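You operate a simulated robot arm through the tools that you are given. There is no shell and no other tool. Be economical: measure what you need, move in short steps, check, and stop when the job is done.

The job below is to be done with a simulated two-armed robot. You get a single attempt, and the scene is never put back.

Task
With the socket block switched off, swap the charger's plug for the lamp's.
Fine: the lamp's plug goes into the yellow socket, where the charger's was; the charger's plug stands on the machine's top by the block; switch the block on again; the other plugs stay in. Set down upright: white mains plug, teal mains plug.

The check looks at the end state, three seconds after you hand in, the way a careful person would. Anything else that was tipped, shoved, dropped, spilled or broken makes it a failure.

Robot
Two 7-joint arms with two-finger parallel grippers on one trunk, on a base that drives. Base frame: it is fixed to the floor where the robot stands at the start and does not move with it; the origin is under the middle of the robot, x ahead of it, y to its left, z up; the surface under the hand at the start is at about z = 700. Lengths are in mm, angles in degrees, forces in N, time in s.
The left shoulder is at the start at [71, 156, 1255], the right one opposite. Places, roughly: bar lamp [1400, 800, 1500]; bench end of the winding machine's top [900, -100, 1000]; switch of the socket block [900, 0, 1000]. Payload 3.91 kg a hand.
The tool frame of a hand sits at the grasp point between the pads (the TCP): z along the fingers, y along the line on which they close. The tips reach 30 mm beyond it. The gripper opens to 110 mm. The fingers are 20 mm wide and 10 mm thick; the gripper's body (48 by 112 mm) begins 55 mm behind the TCP.
Orientation is that of the tool frame in the base frame, as a unit quaternion [x, y, z, w]. With the fingers straight down and closing along the base's y, the tool's x points along the base's -x, its y along +y and its z along -z.

Tools
- The arms move only by the tool arm_command. It takes "left_series", "right_series" or both (then of equal length, played together; a hand with none holds still); each is one flat list of numbers, 6 for each row, row after row: the shift along the tool's x, y, z in mm, then the turn, a rotation vector about the tool's x, y, z in degrees. In form: [tx, ty, tz, rx, ry, rz, tx, ty, tz, rx, ry, rz, ...]. A call has 1 to 8 rows; each row is the pose to reach, as a shift and turn from the pose commanded when the call began, along the tool's axes at that moment. "left_grip" and "right_grip" are, for a hand that has rows, the opening, from 0 (shut) to 1 (fully open), set as the call begins (left out, the last holds). Rows are played at 5 a second. More than 50 mm and 8.6 degrees between two rows, or a gripper value outside its range, and nothing of the call is played. A pose out of reach is approached as far as the arm can. The call stops where the force on the tool passes 40 N (or 10 N more than at its start, if that is more) or the arm is blocked; 0.2 s more then pass. Each finger travels about 108 mm/s and halts on what it meets, pressing with about 43 N; the grip force reading is that of the motor and also rises with nothing between the fingers. The clock runs only during rows and for 0.2 s after the last one: add rows that repeat a pose to give the fingers time. The reply holds the time, the measured pose of the TCP, the force on the tool along the base axes, the opening and the grip force, in the units named above and with some noise, with the torque about the TCP (base axes, N m) and any sound that the robot's microphone picked up, and new pictures: "views" is both (left out), scene, wrist or none (wrist: the cameras of the hands that moved).
- Cameras (640 x 400 px; columns grow to the right, rows downward): "scene" is now at [146.8, 3.4, 1508.7]; the picture's right is [0.05, -1.00, 0.00], its down [-0.39, -0.02, -0.92] and it looks along [0.92, 0.05, -0.39] (base axes); focal length 284 px, centre (320, 200). "left" rides on the left gripper at [72, -17, -103] in its tool frame; the picture's right is [0.23, 0.97, 0.00], its down [-0.76, 0.18, -0.62] and it looks along [-0.61, 0.14, 0.78] (tool axes); focal length 222 px, centre (320, 200). "right" rides on the right gripper at [72, 17, -104] in its tool frame; the picture's right is [-0.23, 0.97, 0.00], its down [-0.76, -0.18, -0.62] and it looks along [-0.61, -0.14, 0.78] (tool axes); focal length 222 px, centre (320, 200). There is no depth. A picture from a camera that has moved, and an enlarged one, comes with that camera's place and axes in the base frame and with its lens. The place of the scene camera against the robot may be out by one fixed shift of up to 18 mm in any direction.
- raise_lower(by): slides the trunk up (or, below 0, down) by that many mm; the arms and the scene camera ride with it, the base frame stays. It gives what a move gives, with no picture.
- base_move(legs): drives the robot by 1 to 6 legs, each [ahead, left, turn to the left] in mm, mm and degrees, along the robot's own axes; the way and the turn of a leg run together, so that a leg with both is an arc; at most 1500 mm and 180 degrees a leg. The arms and the cameras ride along, it lands a little off, and it stops where it bumps. It gives what a move gives, and a new picture of the scene camera.
- turn_head(pan, tilt): turns the head with the scene camera to pan (to the left, within 86 degrees either way) and tilt (down, from -29 to 69), counted from straight ahead of the robot. It gives what a move gives, and a new picture of the scene camera.
- inspect(camera, box): a new picture of the part [left, top, right, bottom] of that camera's present view, enlarged. The clock stands still meanwhile.
- hand_in(): hands the job in; it is judged then, once.

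Work in short steps. Places have to be worked out from the pictures, the camera data and where the tool is seen: move nearer, look again, correct. Check each grasp and each placing, and mend what went wrong. You have 120 turns and 260 pictures in all, those below and enlarged ones among them. Open the grippers and draw the arms clear of the work before you hand the job in, unless the task says otherwise; then end with one line.

The tools are called after "Emit:" as a command line: name --argument value ..., lists and objects as JSON in quotes. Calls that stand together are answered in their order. arm_command: Moves the arms, as the interface text tells. Its arguments: {"type":"object","properties":{"left_series":{"type":"array","items":{"type":"number"}},"left_grip":{"type":"number"},"right_series":{"type":"array","items":{"type":"number"}},"right_grip":{"type":"number"},"views":{"type":"string","enum":["both","scene","wrist","none"]}},"required":[]} The other tools are called the same way: raise_lower (by) slides the trunk up or down; base_move (legs) drives the base; turn_head (pan, tilt) turns the head that bears the scene camera; inspect (camera, box) takes an enlarged picture of a part of a camera's view; hand_in () hands the job in.

At the start:

```text
t: 0.0
left_tcp_pos: [709.6, 303.6, 1279.6]
left_tcp_rot: [0.0, 1.0, 0.0, 0.0]
left_contact_force: [0.5, 0.0, 0.0]
left_ft_torque: [-0.01, 0.03, -0.01]
left_width: 109.8
left_grip_force: 0.0
right_tcp_pos: [725.2, -368.3, 1269.0]
right_tcp_rot: [0.0, 1.0, 0.0, 0.0]
right_contact_force: [1.3, -0.3, -0.3]
right_ft_torque: [0.0, -0.03, -0.03]
right_width: 110.0
right_grip_force: 0.0
trunk travel left (down, up): [-700.0, 240.0]
robot x, y, heading: [-1.9, -1.5, 0.1]
head pan, tilt: [3.1, 23.1]
```

scene: 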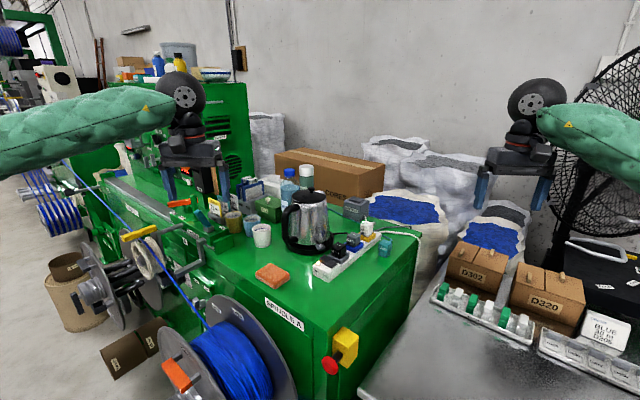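
right: 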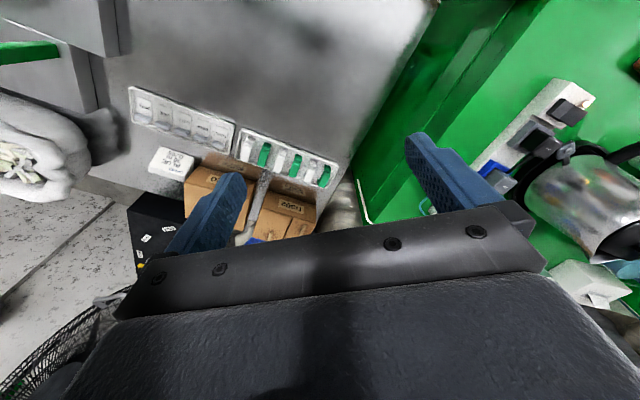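
left: 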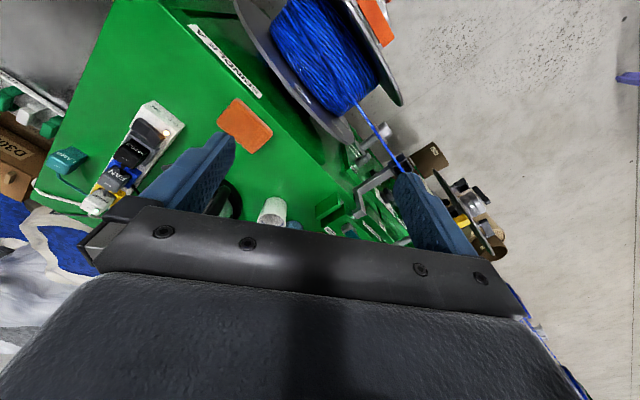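

I look closely at the socket block first in the scene and left hand views.

Emit:
inspect --camera "scene" --box '[280, 190, 440, 290]'

Emit:
inspect --camera "left" --box '[40, 90, 200, 220]'

Emit:
inspect --camera "right" --box '[410, 60, 640, 220]'

```text
4.00 times, centred on (360, 240) of scene
camera zoom: at [146.8, 3.4, 1508.7], right [0.05, -1.0, 0.0], down [-0.39, -0.02, -0.92], along [0.92, 0.05, -0.39], focal length 1138 px, centre (160, 40)
```

zoom: 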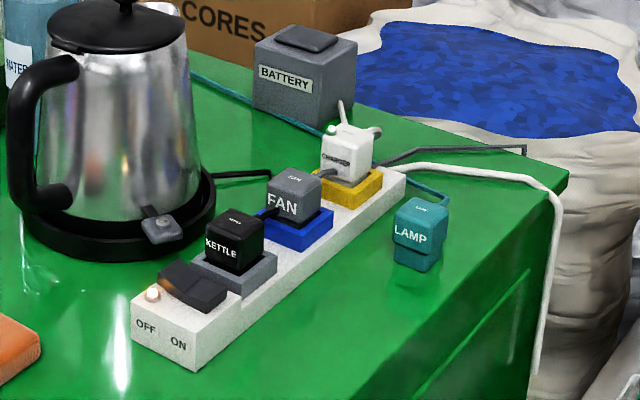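

```text
3.08 times, centred on (120, 155) of left
camera zoom: at [636.9, 286.8, 1383.9], right [-0.23, 0.97, 0.0], down [0.76, 0.18, 0.62], along [0.61, 0.14, -0.78], focal length 684 px, centre (935, 338)
```

zoom: 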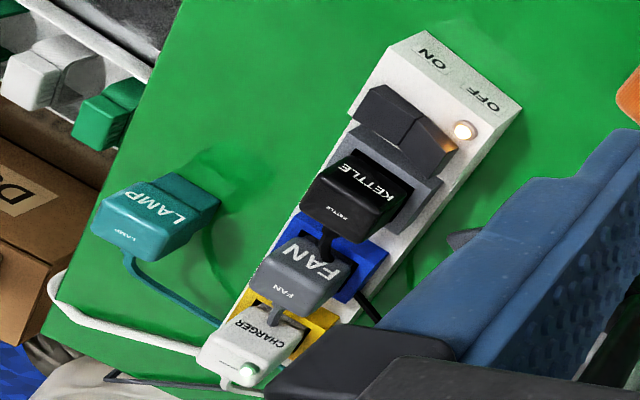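

```text
2.50 times, centred on (525, 140) of right
camera zoom: at [654.3, -350.7, 1372.6], right [0.23, 0.97, 0.0], down [0.76, -0.18, 0.62], along [0.61, -0.14, -0.78], focal length 555 px, centre (-192, 350)
```

zoom: 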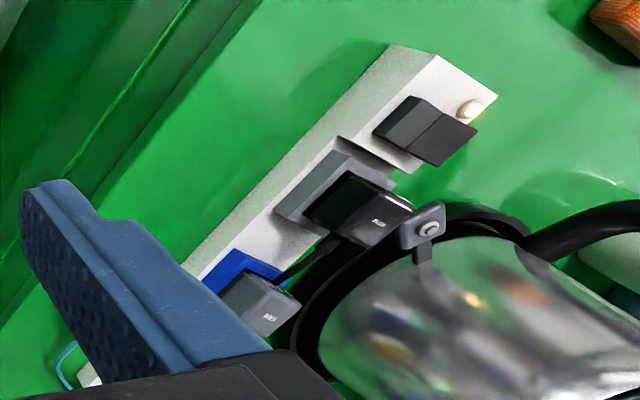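

The charger's plug is the white one in the yellow socket, the lamp's teal plug stands beside the block on its right, and the light is on. The block lies about 1 m ahead, at the edge of reach, so I look down to see whether the base can go nearer.

Emit:
turn_head --pan 0 --tilt 60

```text
t: 1.0
left_tcp_pos: [710.5, 303.5, 1280.8]
left_tcp_rot: [0.0, 1.0, 0.001, -0.001]
left_contact_force: [0.3, 1.1, -0.3]
left_ft_torque: [0.0, -0.01, 0.0]
left_width: 109.7
left_grip_force: 0.1
right_tcp_pos: [725.7, -367.1, 1268.6]
right_tcp_rot: [0.001, 1.0, -0.001, 0.0]
right_contact_force: [-0.4, -0.1, -0.1]
right_ft_torque: [-0.02, -0.02, -0.04]
right_width: 110.0
right_grip_force: 0.0
trunk travel left (down, up): [-700.0, 240.0]
robot x, y, heading: [0.9, 0.8, -0.2]
head pan, tilt: [0.0, 60.0]
camera scene: at [121.0, -1.7, 1455.6], right [0.0, -1.0, 0.0], down [-0.87, 0.0, -0.5], along [0.5, 0.0, -0.87], focal length 284 px, centre (320, 200)
```

scene: 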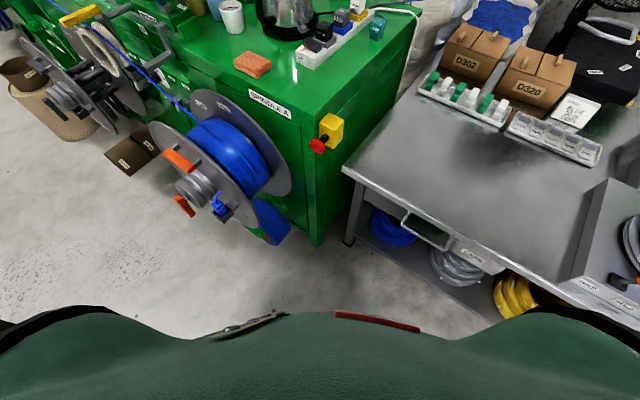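

The machine's front is at about x = 676 and the bench edge starts at about (661, -81), with free floor before them. I drive 150 mm ahead.

Emit:
base_move --legs '[[150, 0, 0]]'

Emit:
turn_head --pan -5 --tilt 32

```text
t: 2.4
left_tcp_pos: [854.1, 304.1, 1280.1]
left_tcp_rot: [0.0, 1.0, 0.0, 0.0]
left_contact_force: [0.4, -0.7, 0.3]
left_ft_torque: [0.0, 0.02, 0.01]
left_width: 110.0
left_grip_force: 0.2
right_tcp_pos: [872.6, -366.5, 1268.8]
right_tcp_rot: [0.0, 1.0, 0.0, 0.0]
right_contact_force: [-0.2, -0.2, -0.3]
right_ft_torque: [0.0, 0.0, 0.03]
right_width: 110.2
right_grip_force: 0.0
trunk travel left (down, up): [-700.0, 240.0]
robot x, y, heading: [144.6, -2.8, -0.0]
head pan, tilt: [0.0, 60.0]
camera scene: at [266.6, -1.4, 1455.6], right [0.0, -1.0, 0.0], down [-0.87, 0.0, -0.5], along [0.5, 0.0, -0.87], focal length 284 px, centre (320, 200)
```

scene: 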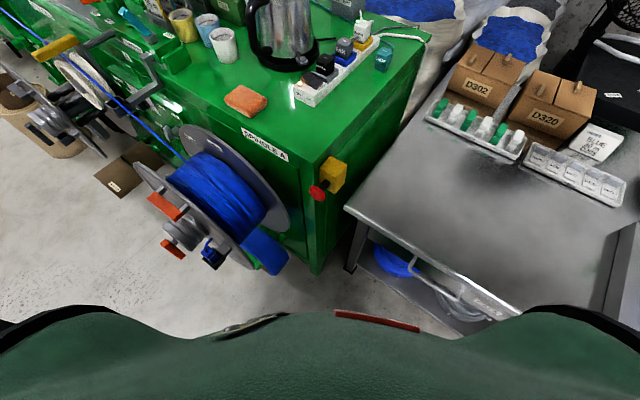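

```text
t: 3.3
left_tcp_pos: [853.9, 304.4, 1280.9]
left_tcp_rot: [0.0, 1.0, 0.0, 0.0]
left_contact_force: [0.1, 0.1, -0.1]
left_ft_torque: [0.03, 0.02, 0.0]
left_width: 110.5
left_grip_force: 0.1
right_tcp_pos: [873.2, -367.5, 1269.5]
right_tcp_rot: [0.0, 1.0, 0.0, 0.001]
right_contact_force: [-0.6, 0.4, 0.3]
right_ft_torque: [0.01, -0.01, -0.03]
right_width: 109.7
right_grip_force: 0.1
trunk travel left (down, up): [-700.0, 240.0]
robot x, y, heading: [148.4, -1.8, -0.0]
head pan, tilt: [-5.0, 32.0]
camera scene: at [288.4, -9.2, 1494.5], right [-0.09, -1.0, 0.0], down [-0.53, 0.05, -0.85], along [0.84, -0.07, -0.53], focal length 284 px, centre (320, 200)
```

scene: 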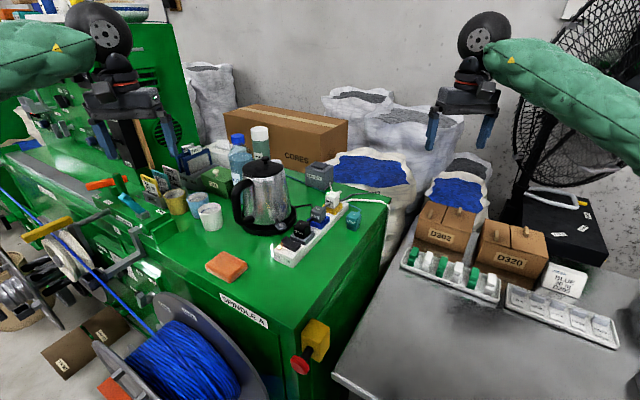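

The base now stands at x ≈ 148. I bring the right hand over the block's near side at its present height, so its camera looks on the block.

Emit:
arm_command --right_series '[10, 45, 0, 0, 0, 0, 20, 90, 0, 0, 0, 0, 31, 135, 0, 0, 0, 0, 42, 180, 0, 0, 0, 0, 52, 225, 0, 0, 0, 0, 62, 270, 0, 0, 0, 0, 73, 312, 0, 0, 0, 0]' --views "wrist"

Emit:
inspect --camera "right" --box '[200, 60, 440, 210]'

```text
t: 4.9
left_tcp_pos: [856.5, 305.5, 1279.6]
left_tcp_rot: [-0.002, 1.0, -0.001, -0.001]
left_contact_force: [0.0, -0.1, 0.2]
left_ft_torque: [0.01, 0.02, 0.0]
left_width: 110.1
left_grip_force: 0.0
right_tcp_pos: [798.6, -53.3, 1267.8]
right_tcp_rot: [0.0, 1.0, -0.001, 0.0]
right_contact_force: [0.5, 0.2, -1.2]
right_ft_torque: [-0.02, 0.0, 0.04]
right_width: 110.2
right_grip_force: 0.0
trunk travel left (down, up): [-700.0, 240.0]
robot x, y, heading: [149.9, 1.3, 0.1]
head pan, tilt: [-5.0, 32.0]
camera right: at [726.6, -35.5, 1371.3], right [0.23, 0.97, 0.0], down [0.76, -0.18, 0.62], along [0.61, -0.14, -0.78], focal length 222 px, centre (320, 200)
```

right: 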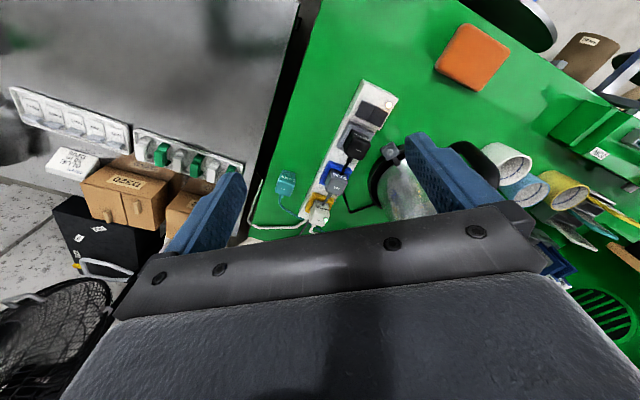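

```text
2.67 times, centred on (320, 135) of right
camera zoom: at [726.6, -35.5, 1371.3], right [0.23, 0.97, 0.0], down [0.76, -0.18, 0.62], along [0.61, -0.14, -0.78], focal length 592 px, centre (320, 373)
```

zoom: 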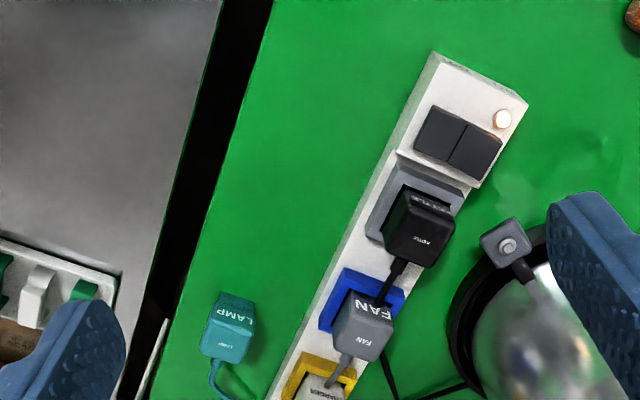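

The triangulated indicator light is at about (855, 50, 991), and the lamp plug's top is at about (973, -167, 1000). I lower the right hand for a close look at the switch.

Emit:
arm_command --right_series '[0, 20, 35, 0, 0, 0, 0, 40, 70, 0, 0, 0, 0, 60, 105, 0, 0, 0, 0, 70, 138, 0, 0, 0]' --right_grip 0.0 --views "wrist"

Emit:
inspect --camera "right" --box '[160, 0, 480, 200]'

```text
t: 5.9
left_tcp_pos: [855.5, 305.1, 1279.0]
left_tcp_rot: [-0.001, 1.0, 0.0, 0.0]
left_contact_force: [0.8, 0.2, -0.3]
left_ft_torque: [-0.01, 0.03, -0.02]
left_width: 110.1
left_grip_force: 0.0
right_tcp_pos: [799.2, 15.8, 1128.5]
right_tcp_rot: [0.0, 1.0, 0.001, 0.0]
right_contact_force: [-0.4, 0.5, -0.6]
right_ft_torque: [0.02, 0.02, 0.01]
right_width: 0.0
right_grip_force: 38.1
trunk travel left (down, up): [-700.0, 240.0]
robot x, y, heading: [146.3, -1.5, 0.5]
head pan, tilt: [-5.0, 32.0]
camera right: at [727.9, 32.5, 1233.4], right [0.23, 0.97, 0.0], down [0.76, -0.18, 0.62], along [0.61, -0.14, -0.78], focal length 222 px, centre (320, 200)
```

right: 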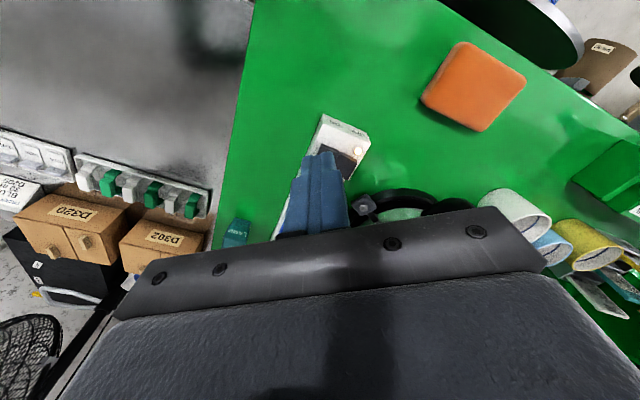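

```text
2.00 times, centred on (320, 100) of right
camera zoom: at [727.9, 32.5, 1233.4], right [0.23, 0.97, 0.0], down [0.76, -0.18, 0.62], along [0.61, -0.14, -0.78], focal length 444 px, centre (320, 400)
```

zoom: 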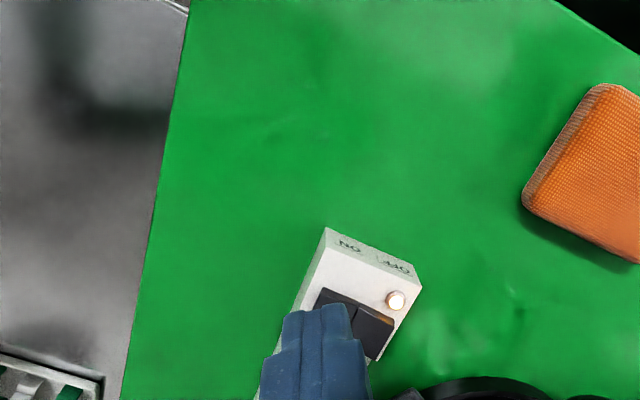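

The light's place is confirmed. The rocker is split across the block's width, with the OFF half at about (868, 34) and the ON half at about (854, 12). I bring the shut fingers over the OFF half.

Emit:
arm_command --right_series '[-37, 10, 0, 0, 0, 0, -74, 19, 20, 0, 0, 0, -74, 19, 60, 0, 0, 0, -74, 19, 78, 0, 0, 0]' --views "both"

Emit:
inspect --camera "scene" --box '[250, 180, 370, 280]'

Emit:
inspect --camera "right" --box '[220, 60, 460, 240]'

```text
t: 6.9
left_tcp_pos: [855.0, 305.8, 1280.6]
left_tcp_rot: [-0.001, 1.0, 0.0, 0.0]
left_contact_force: [-0.4, 0.2, 0.7]
left_ft_torque: [0.01, 0.02, 0.01]
left_width: 110.0
left_grip_force: 0.0
right_tcp_pos: [873.7, 34.3, 1052.8]
right_tcp_rot: [0.0, 1.0, 0.0, -0.001]
right_contact_force: [0.5, -0.3, -0.3]
right_ft_torque: [0.01, -0.01, 0.0]
right_width: 0.0
right_grip_force: 37.6
trunk travel left (down, up): [-700.0, 240.0]
robot x, y, heading: [145.8, 0.8, 0.2]
head pan, tilt: [-5.0, 32.0]
camera scene: at [290.0, -8.5, 1494.4], right [-0.09, -1.0, 0.0], down [-0.53, 0.04, -0.85], along [0.84, -0.07, -0.53], focal length 284 px, centre (320, 200)
camera right: at [802.3, 51.8, 1156.8], right [0.23, 0.97, 0.0], down [0.76, -0.18, 0.62], along [0.61, -0.14, -0.78], focal length 222 px, centre (320, 200)
```

scene: 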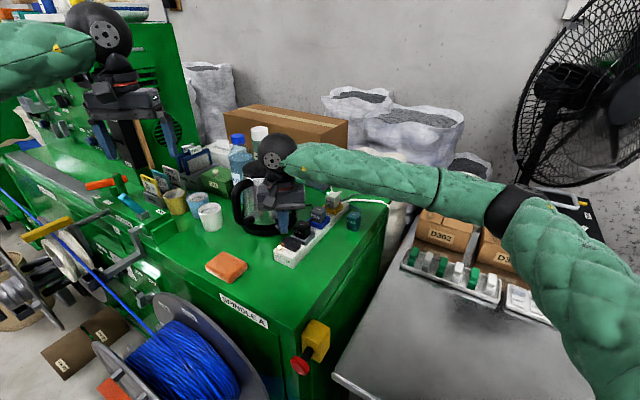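
right: 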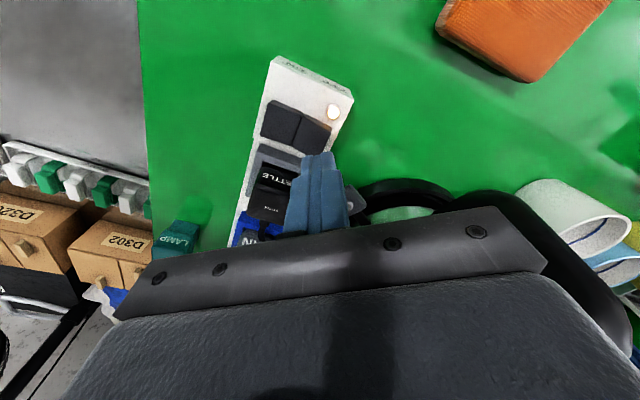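

```text
4.00 times, centred on (310, 230) of scene
camera zoom: at [290.0, -8.5, 1494.4], right [-0.09, -1.0, 0.0], down [-0.53, 0.04, -0.85], along [0.84, -0.07, -0.53], focal length 1138 px, centre (360, 80)
```

zoom: 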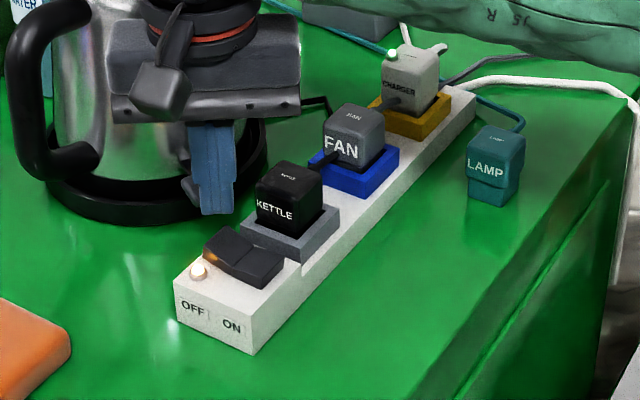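

```text
2.22 times, centred on (340, 150) of right
camera zoom: at [802.3, 51.8, 1156.8], right [0.23, 0.97, 0.0], down [0.76, -0.18, 0.62], along [0.61, -0.14, -0.78], focal length 494 px, centre (276, 311)
```

zoom: 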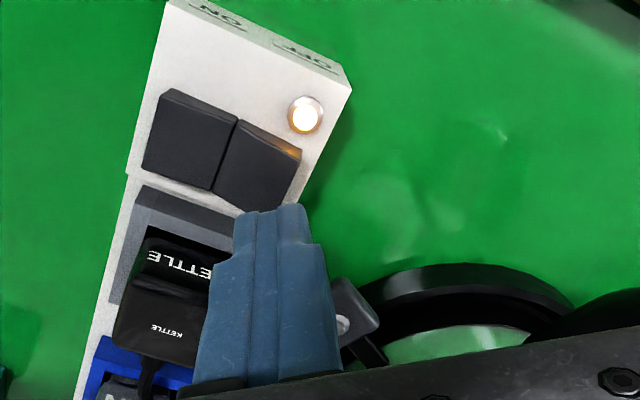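

The tip hangs about 25 mm above the OFF half, whose outer part is at about (869, 35). I press down in small steps.

Emit:
arm_command --right_series '[5, 1, 10, 0, 0, 0, 5, 1, 18, 0, 0, 0, 5, 1, 23, 0, 0, 0, 5, 1, 27, 0, 0, 0, 5, 1, 30, 0, 0, 0, 5, 1, 33, 0, 0, 0]' --views "wrist"

Emit:
inspect --camera "scene" --box '[250, 180, 370, 280]'

```text
t: 8.4
left_tcp_pos: [854.1, 304.3, 1280.0]
left_tcp_rot: [-0.001, 1.0, -0.001, 0.001]
left_contact_force: [-0.5, 0.2, -0.7]
left_ft_torque: [-0.02, 0.02, 0.03]
left_width: 110.2
left_grip_force: 0.1
right_tcp_pos: [869.7, 35.2, 1026.4]
right_tcp_rot: [0.0, 1.0, 0.003, 0.004]
right_contact_force: [-7.8, -4.0, 20.2]
right_ft_torque: [-0.05, 0.06, -0.15]
right_width: 0.1
right_grip_force: 37.5
trunk travel left (down, up): [-700.0, 240.0]
robot x, y, heading: [147.5, -1.7, 0.1]
head pan, tilt: [-5.0, 32.0]
stopped in row 6 (right hand): the force on the tool passed its limit at 42 N (the readings are from after the stop); the commanded pose is now the measured one
camera right: at [796.0, 51.8, 1129.6], right [0.23, 0.97, 0.01], down [0.76, -0.18, 0.63], along [0.61, -0.14, -0.78], focal length 222 px, centre (320, 200)
```

right: 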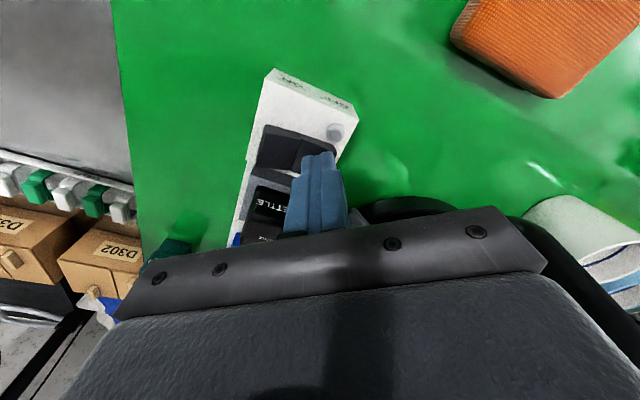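

```text
4.00 times, centred on (310, 230) of scene
camera zoom: at [287.5, -9.5, 1494.5], right [-0.09, -1.0, 0.0], down [-0.53, 0.05, -0.85], along [0.85, -0.07, -0.53], focal length 1138 px, centre (360, 80)
```

zoom: 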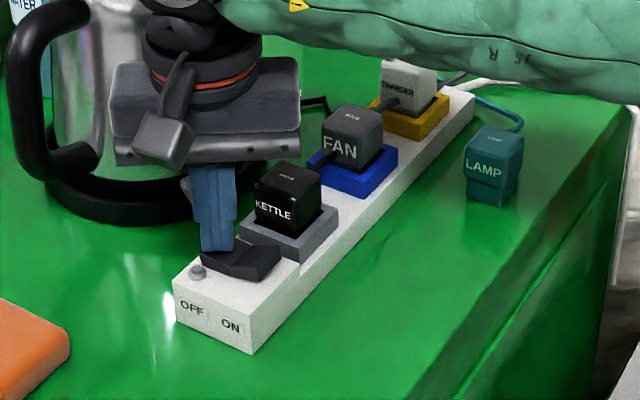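

The light went out: the block is off and has not moved. I lift the hand and turn it by 36° so its closing line lies across the block, then view the fan, charger and lamp plugs.

Emit:
arm_command --right_series '[0, 0, -45, 0, 0, 0, 0, 0, -90, 0, 0, 0, 0, 0, -144, 0, 0, 0]' --views "none"

Emit:
arm_command --right_series '[0, 0, -48, 0, 0, 0, 0, 0, -96, 0, 0, 0, 0, 0, -144, 0, 0, 0, -15, -5, -144, 0, 0, 8, -30, -10, -144, 0, 0, 16, -45, -15, -144, 0, 0, 24, -60, -20, -144, 0, 0, 31, -64, -23, -144, 0, 0, 35.6]' --views "wrist"

Emit:
inspect --camera "right" --box '[200, 60, 440, 210]'

```text
refused: row 3 steps farther than a row can; nothing moved
```

```text
t: 10.2
left_tcp_pos: [853.9, 305.4, 1281.1]
left_tcp_rot: [0.0, 1.0, 0.0, 0.0]
left_contact_force: [0.1, -0.9, 1.0]
left_ft_torque: [0.0, 0.01, 0.0]
left_width: 109.8
left_grip_force: 0.1
right_tcp_pos: [931.1, 12.5, 1166.3]
right_tcp_rot: [0.307, 0.952, 0.003, 0.0]
right_contact_force: [-0.4, -0.5, 0.3]
right_ft_torque: [0.01, 0.0, -0.01]
right_width: 0.0
right_grip_force: 37.5
trunk travel left (down, up): [-700.0, 240.0]
robot x, y, heading: [147.4, -0.0, 0.2]
head pan, tilt: [-5.0, 32.0]
camera right: at [883.7, 67.9, 1270.3], right [0.75, 0.66, 0.01], down [0.51, -0.59, 0.62], along [0.41, -0.47, -0.78], focal length 222 px, centre (320, 200)
```

right: 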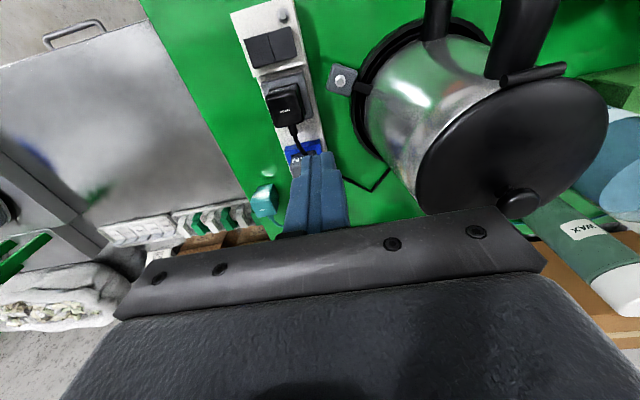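

```text
2.67 times, centred on (320, 135) of right
camera zoom: at [883.7, 67.9, 1270.3], right [0.75, 0.66, 0.01], down [0.51, -0.59, 0.62], along [0.41, -0.47, -0.78], focal length 592 px, centre (320, 373)
```

zoom: 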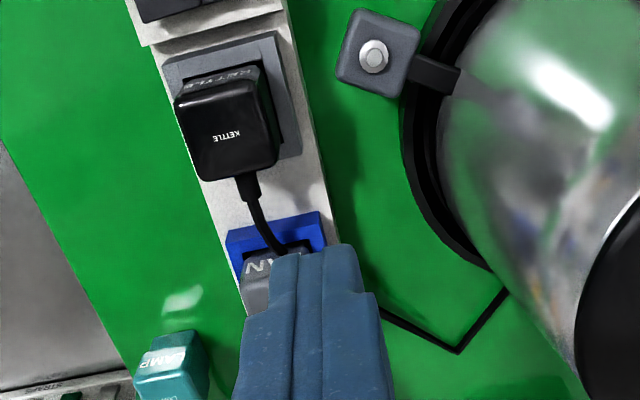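

The block's axis runs at -35.8°, centred on n = 520. I open the hand and move it above where the charger plug should be.

Emit:
arm_command --right_series '[-36, -8, 0, 0, 0, 0, -72, -16, 0, 0, 0, 0, -109, -24, 0, 0, 0, 0, -146, -33, 0, 0, 0, 0, -146, -33, 0, 0, 0, 0]' --right_grip 1.0 --views "wrist"

Emit:
inspect --camera "right" --box '[200, 40, 440, 190]'

Emit:
inspect --camera "scene" --box '[260, 170, 380, 250]'

```text
t: 11.4
left_tcp_pos: [855.2, 304.8, 1279.3]
left_tcp_rot: [-0.001, 1.0, -0.001, 0.001]
left_contact_force: [-0.4, -0.1, -0.9]
left_ft_torque: [0.0, 0.0, 0.0]
left_width: 110.0
left_grip_force: 0.0
right_tcp_pos: [1031.1, -97.7, 1167.4]
right_tcp_rot: [0.306, 0.952, 0.002, 0.002]
right_contact_force: [-0.5, -0.7, 1.1]
right_ft_torque: [-0.02, -0.01, 0.02]
right_width: 109.9
right_grip_force: 0.0
trunk travel left (down, up): [-700.0, 240.0]
robot x, y, heading: [147.3, 0.8, 0.1]
head pan, tilt: [-5.0, 32.0]
camera right: at [982.7, -41.9, 1270.9], right [0.75, 0.66, 0.01], down [0.51, -0.59, 0.62], along [0.42, -0.47, -0.78], focal length 222 px, centre (320, 200)
```

right: 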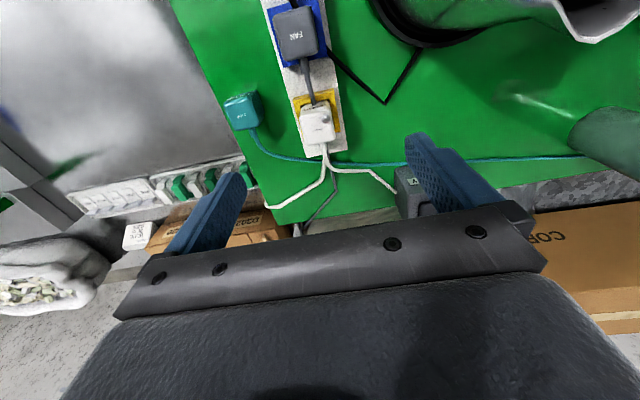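

```text
2.67 times, centred on (320, 115) of right
camera zoom: at [982.7, -41.9, 1270.9], right [0.75, 0.66, 0.01], down [0.51, -0.59, 0.62], along [0.42, -0.47, -0.78], focal length 592 px, centre (320, 427)
```

zoom: 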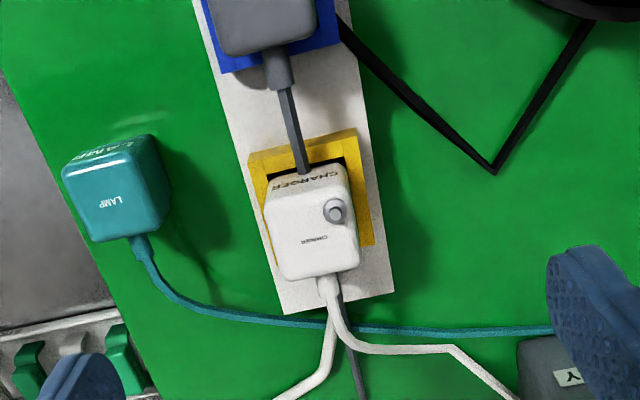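

```text
5.00 times, centred on (320, 210) of scene
camera zoom: at [289.2, -8.3, 1494.5], right [-0.09, -1.0, 0.0], down [-0.53, 0.04, -0.85], along [0.84, -0.07, -0.53], focal length 1423 px, centre (320, 150)
```

zoom: 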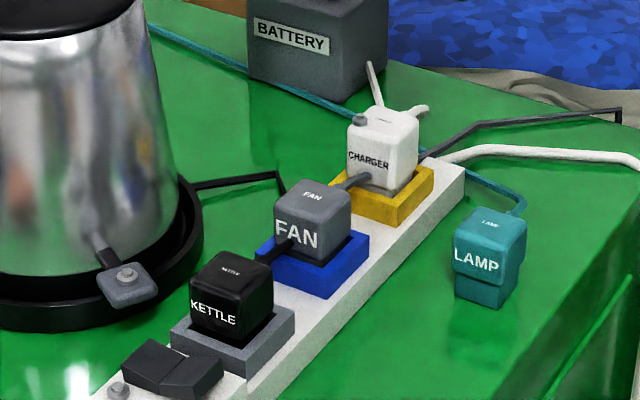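

Triangulation puts the inserted plugs' tops at z ≈ 1031. The charger is at about (1043, -110), and the lamp plug stands at about (974, -168) with its top at about 1002. I centre over the charger and go down to z ≈ 1062 with the opening reduced to 75 mm.

Emit:
arm_command --right_series '[-18, -4, 20, 0, 0, 0, -18, -4, 50, 0, 0, 0, -18, -4, 80, 0, 0, 0, -18, -4, 105, 0, 0, 0]' --right_grip 0.68 --views "both"

Emit:
inspect --camera "right" --box '[200, 60, 440, 210]'

Emit:
inspect --camera "scene" --box '[280, 160, 400, 240]'

```text
t: 12.4
left_tcp_pos: [855.2, 305.2, 1279.0]
left_tcp_rot: [0.0, 1.0, -0.001, 0.0]
left_contact_force: [1.0, -1.2, 0.4]
left_ft_torque: [0.0, 0.0, 0.02]
left_width: 109.9
left_grip_force: 0.1
right_tcp_pos: [1045.2, -112.9, 1063.1]
right_tcp_rot: [0.305, 0.952, 0.003, 0.002]
right_contact_force: [0.0, 0.9, 0.4]
right_ft_torque: [-0.03, 0.02, -0.01]
right_width: 74.9
right_grip_force: 0.1
trunk travel left (down, up): [-700.0, 240.0]
robot x, y, heading: [147.7, -0.2, 0.1]
head pan, tilt: [-5.0, 32.0]
camera scene: at [290.1, -9.2, 1494.4], right [-0.09, -1.0, 0.0], down [-0.53, 0.05, -0.85], along [0.84, -0.07, -0.53], focal length 284 px, centre (320, 200)
camera right: at [996.1, -57.3, 1167.0], right [0.75, 0.66, 0.01], down [0.51, -0.59, 0.62], along [0.41, -0.47, -0.78], focal length 222 px, centre (320, 200)
```

scene: 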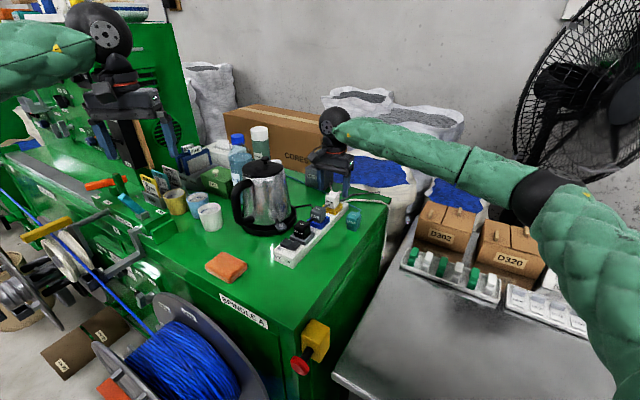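
right: 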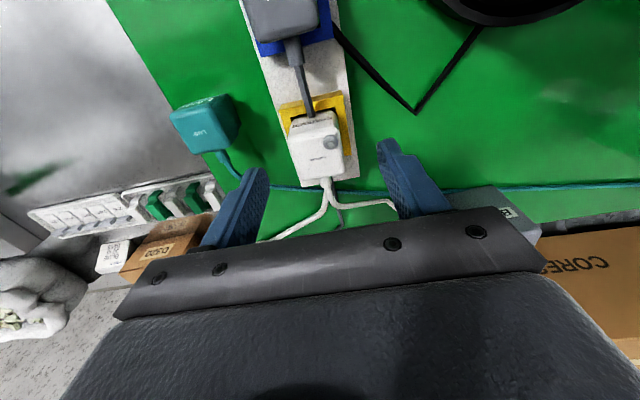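

```text
2.67 times, centred on (320, 135) of right
camera zoom: at [996.1, -57.3, 1167.0], right [0.75, 0.66, 0.01], down [0.51, -0.59, 0.62], along [0.41, -0.47, -0.78], focal length 592 px, centre (320, 373)
```

zoom: 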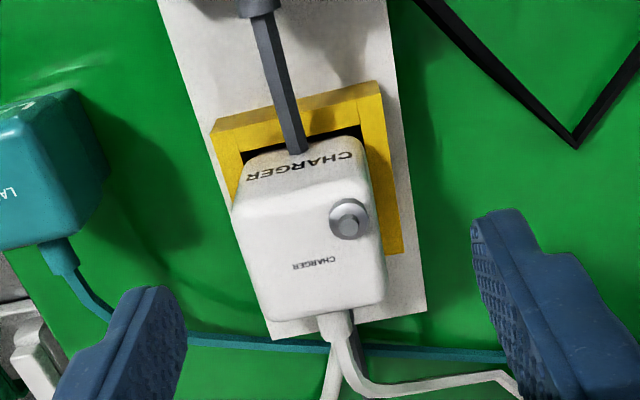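

```text
5.00 times, centred on (340, 200) of scene
camera zoom: at [290.1, -9.2, 1494.4], right [-0.09, -1.0, 0.0], down [-0.53, 0.05, -0.85], along [0.84, -0.07, -0.53], focal length 1423 px, centre (220, 200)
```

zoom: 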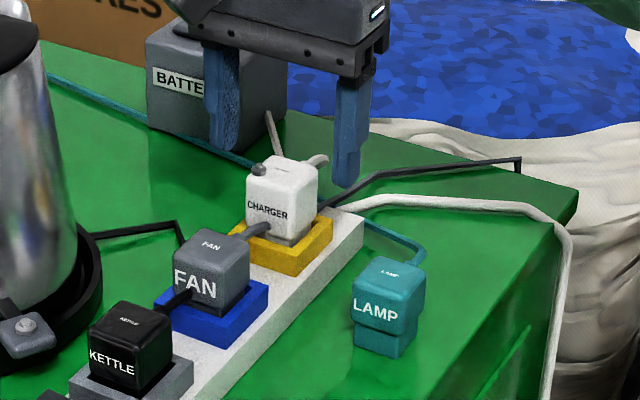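

The plug sits centred between the fingers, about 6 mm nearer the switch than the tool. I correct this, go down to z ≈ 1034 and close.

Emit:
arm_command --right_series '[6, -1, 10, 0, 0, 0, 6, -1, 20, 0, 0, 0, 6, -1, 29, 0, 0, 0]' --views "none"

Emit:
arm_command --right_series '[0, 0, 0, 0, 0, 0, 0, 0, 0, 0, 0, 0, 0, 0, 0, 0, 0, 0]' --right_grip 0.0 --views "wrist"

Emit:
inspect --camera "scene" --box '[280, 160, 400, 240]'

```text
t: 13.2
left_tcp_pos: [856.4, 304.4, 1280.4]
left_tcp_rot: [-0.001, 1.0, 0.0, 0.001]
left_contact_force: [-0.7, -0.7, 0.1]
left_ft_torque: [-0.02, 0.0, 0.0]
left_width: 110.1
left_grip_force: 0.0
right_tcp_pos: [1039.3, -109.5, 1034.0]
right_tcp_rot: [0.306, 0.952, 0.002, 0.002]
right_contact_force: [-0.1, -0.5, -0.8]
right_ft_torque: [-0.01, -0.01, 0.0]
right_width: 74.8
right_grip_force: 0.1
trunk travel left (down, up): [-700.0, 240.0]
robot x, y, heading: [143.4, -2.1, -0.1]
head pan, tilt: [-5.0, 32.0]
```

```text
t: 14.0
left_tcp_pos: [854.9, 305.0, 1280.3]
left_tcp_rot: [-0.002, 1.0, 0.0, -0.001]
left_contact_force: [0.4, -0.9, -0.4]
left_ft_torque: [-0.05, 0.01, -0.03]
left_width: 110.2
left_grip_force: 0.1
right_tcp_pos: [1040.2, -108.8, 1034.2]
right_tcp_rot: [0.305, 0.952, 0.002, 0.001]
right_contact_force: [-0.9, -0.1, -0.1]
right_ft_torque: [-0.02, 0.0, -0.01]
right_width: 34.8
right_grip_force: 42.9
trunk travel left (down, up): [-700.0, 240.0]
robot x, y, heading: [146.6, 0.4, 0.3]
head pan, tilt: [-5.0, 32.0]
camera right: at [990.4, -54.1, 1137.7], right [0.75, 0.66, 0.01], down [0.51, -0.59, 0.62], along [0.41, -0.47, -0.78], focal length 222 px, centre (320, 200)
```

right: 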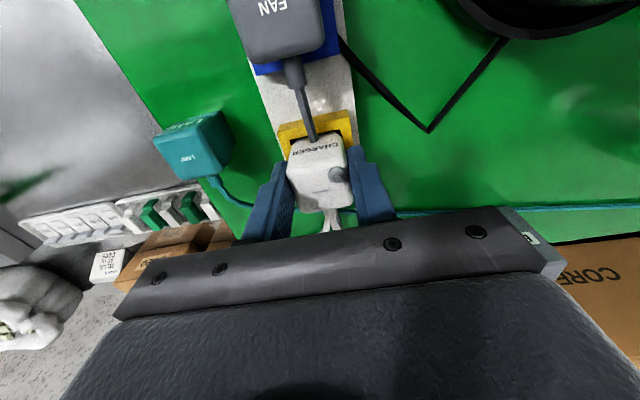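

```text
5.00 times, centred on (340, 200) of scene
camera zoom: at [289.5, -9.1, 1494.4], right [-0.09, -1.0, 0.0], down [-0.53, 0.05, -0.85], along [0.84, -0.07, -0.53], focal length 1423 px, centre (220, 200)
```

zoom: 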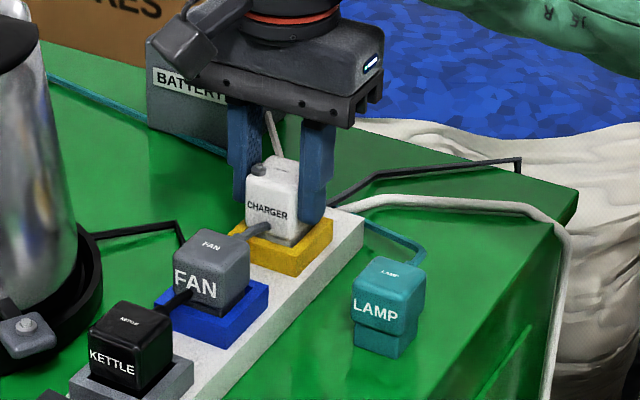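

The charger is gripped at 34.8 mm, with the tool at (1039.8, -109.2, 1034). I note that as the inserted pose and pull straight up.

Emit:
arm_command --right_series '[0, 0, -3, 0, 0, 0, 0, 0, -8, 0, 0, 0, 0, 0, -16, 0, 0, 0, 0, 0, -28, 0, 0, 0, 0, 0, -45, 0, 0, 0]' --views "wrist"

Emit:
inspect --camera "scene" --box '[280, 160, 400, 240]'

```text
t: 15.2
left_tcp_pos: [854.8, 304.7, 1280.9]
left_tcp_rot: [-0.001, 1.0, 0.0, 0.0]
left_contact_force: [-1.4, 0.2, 0.6]
left_ft_torque: [0.02, 0.01, -0.04]
left_width: 110.0
left_grip_force: 0.0
right_tcp_pos: [1039.8, -110.1, 1079.9]
right_tcp_rot: [0.307, 0.952, 0.002, 0.001]
right_contact_force: [0.4, 0.2, -0.3]
right_ft_torque: [0.04, 0.01, -0.02]
right_width: 35.2
right_grip_force: 43.2
trunk travel left (down, up): [-700.0, 240.0]
robot x, y, heading: [147.4, 0.9, -0.2]
head pan, tilt: [-5.0, 32.0]
camera right: at [990.2, -54.5, 1182.6], right [0.75, 0.66, 0.01], down [0.51, -0.59, 0.62], along [0.41, -0.47, -0.78], focal length 222 px, centre (320, 200)
```

right: 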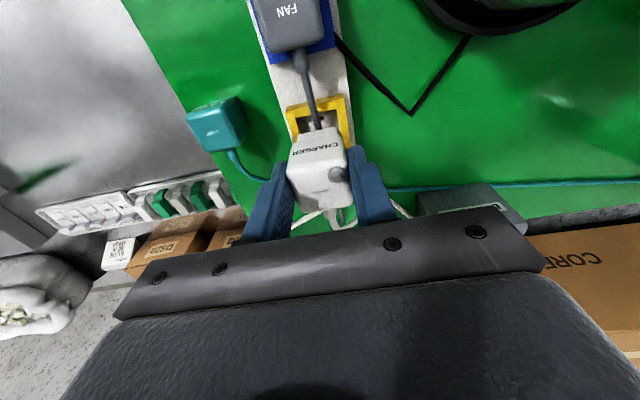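

```text
5.00 times, centred on (340, 200) of scene
camera zoom: at [289.2, -8.9, 1494.4], right [-0.09, -1.0, 0.0], down [-0.53, 0.05, -0.85], along [0.84, -0.07, -0.53], focal length 1423 px, centre (220, 200)
```

zoom: 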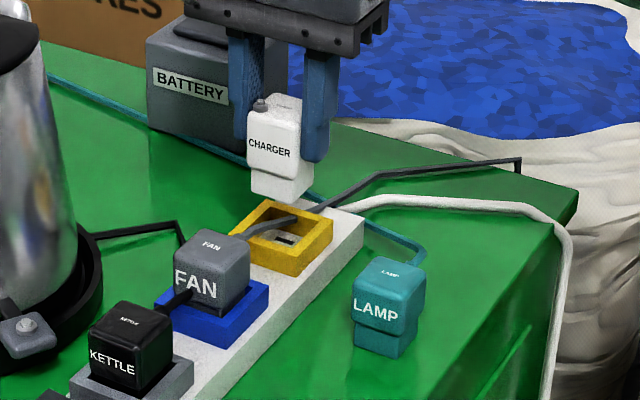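

The plug is out cleanly and the yellow socket is free. I raise it higher and carry it to the free strip right of the block, nearer to me than the lamp plug (target about (908, -117)).

Emit:
arm_command --right_series '[0, 0, -40, 0, 0, 0, 0, -42, -40, 0, 0, 0, 0, -83, -40, 0, 0, 0, 35, -83, -40, 0, 0, 0, 70, -83, -40, 0, 0, 0, 103, -83, -40, 0, 0, 0, 103, -83, -5, 0, 0, 0, 103, -83, 40, 0, 0, 0]' --views "wrist"

Emit:
inspect --camera "scene" --box '[280, 160, 400, 240]'

```text
t: 17.0
left_tcp_pos: [856.1, 303.4, 1280.1]
left_tcp_rot: [0.0, 1.0, 0.0, -0.001]
left_contact_force: [0.0, -0.4, 0.1]
left_ft_torque: [-0.03, 0.01, 0.0]
left_width: 109.8
left_grip_force: 0.0
right_tcp_pos: [907.4, -118.3, 1036.7]
right_tcp_rot: [0.306, 0.952, 0.003, 0.001]
right_contact_force: [0.4, -0.8, -1.0]
right_ft_torque: [0.03, -0.01, 0.01]
right_width: 35.1
right_grip_force: 43.2
trunk travel left (down, up): [-700.0, 240.0]
robot x, y, heading: [143.2, 0.6, 0.1]
head pan, tilt: [-5.0, 32.0]
camera right: at [859.1, -62.9, 1142.1], right [0.75, 0.66, 0.01], down [0.51, -0.59, 0.62], along [0.41, -0.47, -0.78], focal length 222 px, centre (320, 200)
```

right: 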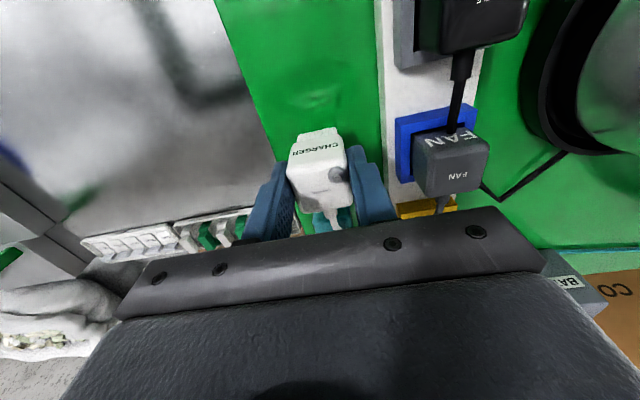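

```text
5.00 times, centred on (340, 200) of scene
camera zoom: at [290.1, -10.0, 1494.5], right [-0.09, -1.0, 0.0], down [-0.53, 0.05, -0.85], along [0.84, -0.07, -0.53], focal length 1423 px, centre (220, 200)
```

zoom: 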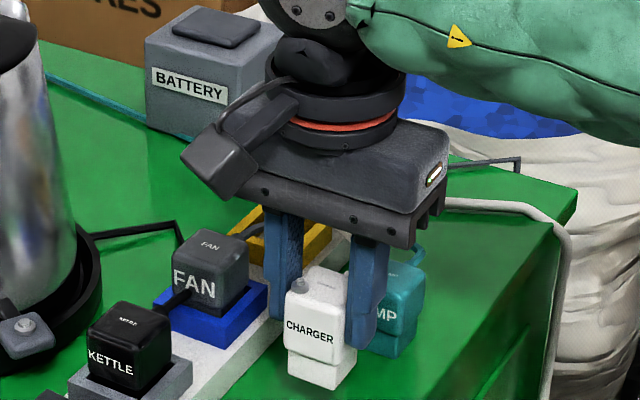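

The charger hangs over the strip, clear of the lamp plug and the fan plug. I lower it with small last steps to feel the surface at an expected tool height of about 1005.

Emit:
arm_command --right_series '[0, 0, 12, 0, 0, 0, 0, 0, 22, 0, 0, 0, 0, 0, 27, 0, 0, 0, 0, 0, 30, 0, 0, 0]' --views "wrist"

Emit:
inspect --camera "scene" --box '[280, 160, 400, 240]'

```text
t: 18.0
left_tcp_pos: [853.6, 306.6, 1281.0]
left_tcp_rot: [0.0, 1.0, 0.001, 0.0]
left_contact_force: [0.1, -0.3, 0.1]
left_ft_torque: [0.03, 0.0, 0.0]
left_width: 109.9
left_grip_force: 0.1
right_tcp_pos: [908.0, -117.9, 1010.6]
right_tcp_rot: [0.306, 0.952, 0.003, 0.003]
right_contact_force: [1.9, 0.2, 11.2]
right_ft_torque: [-0.08, -0.02, 0.04]
right_width: 35.1
right_grip_force: 43.1
trunk travel left (down, up): [-700.0, 240.0]
robot x, y, heading: [147.0, 1.0, 0.2]
head pan, tilt: [-5.0, 32.0]
camera right: at [859.2, -61.8, 1113.6], right [0.75, 0.66, 0.01], down [0.51, -0.59, 0.62], along [0.42, -0.47, -0.78], focal length 222 px, centre (320, 200)
```

right: 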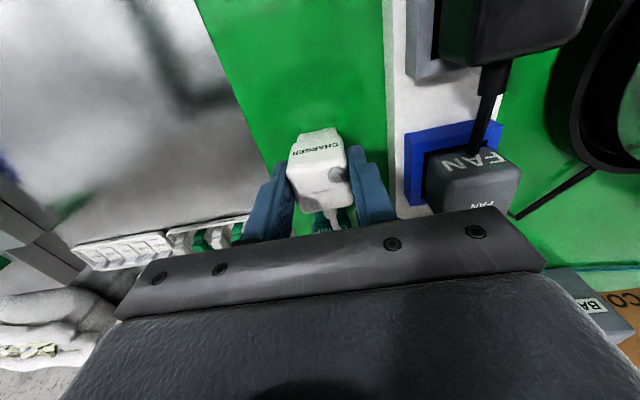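

```text
5.00 times, centred on (340, 200) of scene
camera zoom: at [288.5, -8.8, 1494.8], right [-0.09, -1.0, 0.0], down [-0.53, 0.05, -0.85], along [0.84, -0.07, -0.53], focal length 1423 px, centre (220, 200)
```

zoom: 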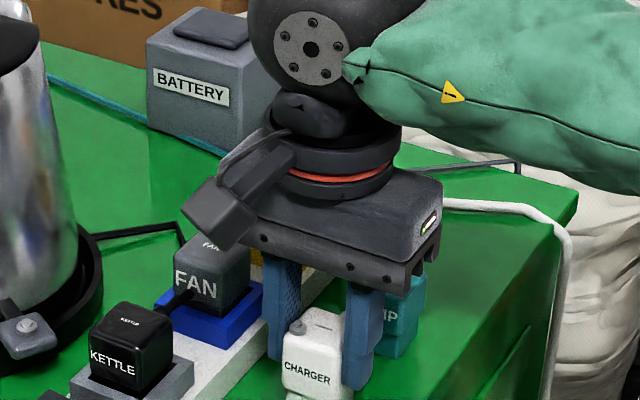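

There is a contact force of 11 N at tool height 1010.6, so the charger stands on the top. I release it slightly open and rise.

Emit:
arm_command --right_series '[0, 0, -4, 0, 0, 0, 0, 0, -4, 0, 0, 0, 0, 0, -4, 0, 0, 0]' --right_grip 0.55 --views "none"

Emit:
arm_command --right_series '[0, 0, -30, 0, 0, 0, 0, 0, -70, 0, 0, 0, 0, 0, -110, 0, 0, 0]' --views "wrist"

Emit:
inspect --camera "scene" --box '[280, 160, 400, 240]'

Emit:
inspect --camera "right" --box '[200, 60, 440, 210]'

```text
t: 18.8
left_tcp_pos: [856.1, 305.0, 1279.6]
left_tcp_rot: [-0.001, 1.0, 0.0, 0.0]
left_contact_force: [-0.4, 0.4, 0.1]
left_ft_torque: [0.02, -0.01, 0.05]
left_width: 110.0
left_grip_force: 0.1
right_tcp_pos: [908.6, -117.2, 1012.1]
right_tcp_rot: [0.305, 0.952, 0.002, 0.002]
right_contact_force: [-0.3, -0.9, -0.7]
right_ft_torque: [-0.01, -0.02, -0.01]
right_width: 60.2
right_grip_force: 0.0
trunk travel left (down, up): [-700.0, 240.0]
robot x, y, heading: [145.9, 2.1, 0.2]
head pan, tilt: [-5.0, 32.0]
```

```text
t: 19.6
left_tcp_pos: [855.1, 306.6, 1281.0]
left_tcp_rot: [-0.001, 1.0, 0.0, -0.001]
left_contact_force: [0.0, 0.2, 0.2]
left_ft_torque: [-0.05, 0.0, -0.01]
left_width: 109.8
left_grip_force: 0.1
right_tcp_pos: [908.8, -116.5, 1123.5]
right_tcp_rot: [0.306, 0.952, 0.002, 0.002]
right_contact_force: [-0.5, 0.3, 0.6]
right_ft_torque: [-0.02, 0.0, -0.01]
right_width: 60.4
right_grip_force: 0.1
trunk travel left (down, up): [-700.0, 240.0]
robot x, y, heading: [148.1, 3.0, 0.2]
head pan, tilt: [-5.0, 32.0]
camera right: at [859.8, -60.5, 1226.7], right [0.75, 0.66, 0.01], down [0.51, -0.59, 0.62], along [0.41, -0.47, -0.78], focal length 222 px, centre (320, 200)
```

right: 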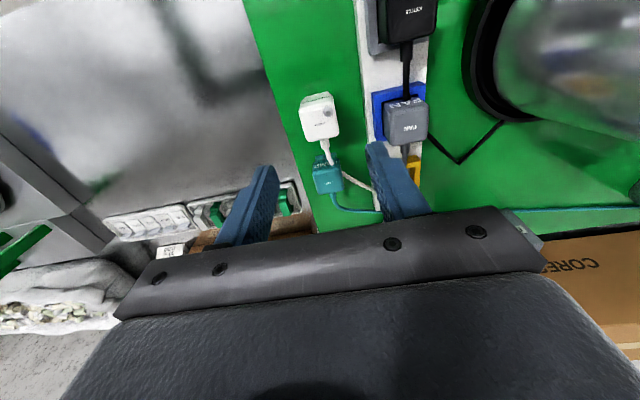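

```text
5.00 times, centred on (340, 200) of scene
camera zoom: at [288.9, -8.6, 1494.4], right [-0.09, -1.0, 0.0], down [-0.53, 0.05, -0.85], along [0.84, -0.07, -0.53], focal length 1423 px, centre (220, 200)
```

zoom: 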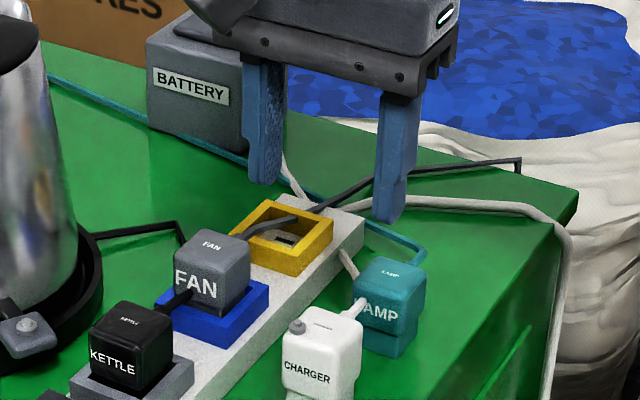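

```text
2.67 times, centred on (320, 135) of right
camera zoom: at [859.8, -60.5, 1226.7], right [0.75, 0.66, 0.01], down [0.51, -0.59, 0.62], along [0.41, -0.47, -0.78], focal length 592 px, centre (320, 373)
```

zoom: 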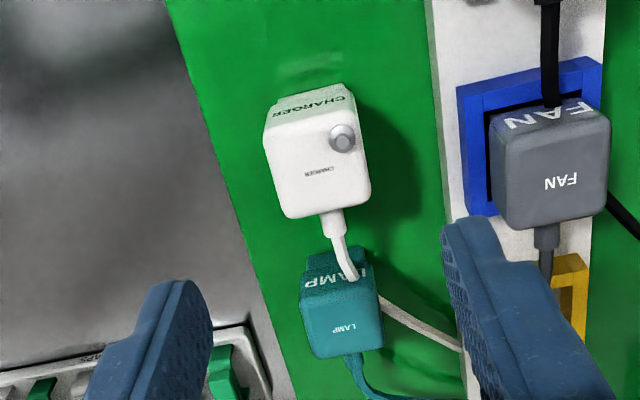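

The charger stands upright. I move over the lamp plug for a nearer look.

Emit:
arm_command --right_series '[-40, -3, 0, 0, 0, 0, -79, -5, 0, 0, 0, 0, -79, -5, 38, 0, 0, 0]' --right_grip 0.66 --views "wrist"

Emit:
inspect --camera "right" --box '[200, 60, 440, 210]'

```text
t: 20.4
left_tcp_pos: [856.1, 304.4, 1280.8]
left_tcp_rot: [-0.002, 1.0, 0.0, -0.001]
left_contact_force: [-0.5, 0.5, 0.0]
left_ft_torque: [-0.01, 0.02, -0.01]
left_width: 110.1
left_grip_force: 0.1
right_tcp_pos: [969.2, -165.8, 1083.7]
right_tcp_rot: [0.306, 0.952, 0.002, 0.001]
right_contact_force: [-0.4, 0.8, 0.1]
right_ft_torque: [0.0, 0.03, -0.01]
right_width: 72.3
right_grip_force: 0.1
trunk travel left (down, up): [-700.0, 240.0]
robot x, y, heading: [145.7, -2.1, -0.0]
head pan, tilt: [-5.0, 32.0]
camera right: at [921.4, -111.1, 1187.9], right [0.75, 0.66, 0.01], down [0.51, -0.59, 0.62], along [0.41, -0.47, -0.78], focal length 222 px, centre (320, 200)
```

right: 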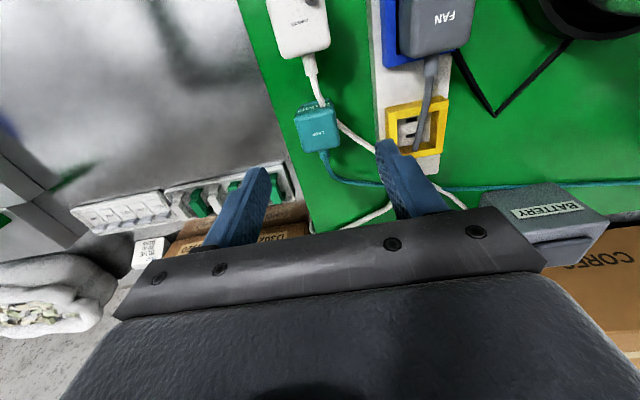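

```text
2.67 times, centred on (320, 135) of right
camera zoom: at [921.4, -111.1, 1187.9], right [0.75, 0.66, 0.01], down [0.51, -0.59, 0.62], along [0.41, -0.47, -0.78], focal length 592 px, centre (320, 373)
```

zoom: 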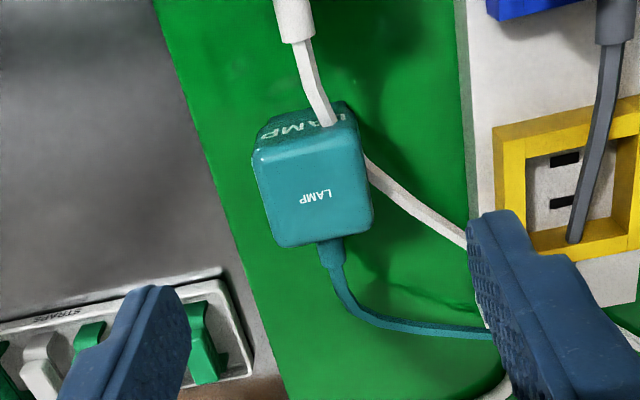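

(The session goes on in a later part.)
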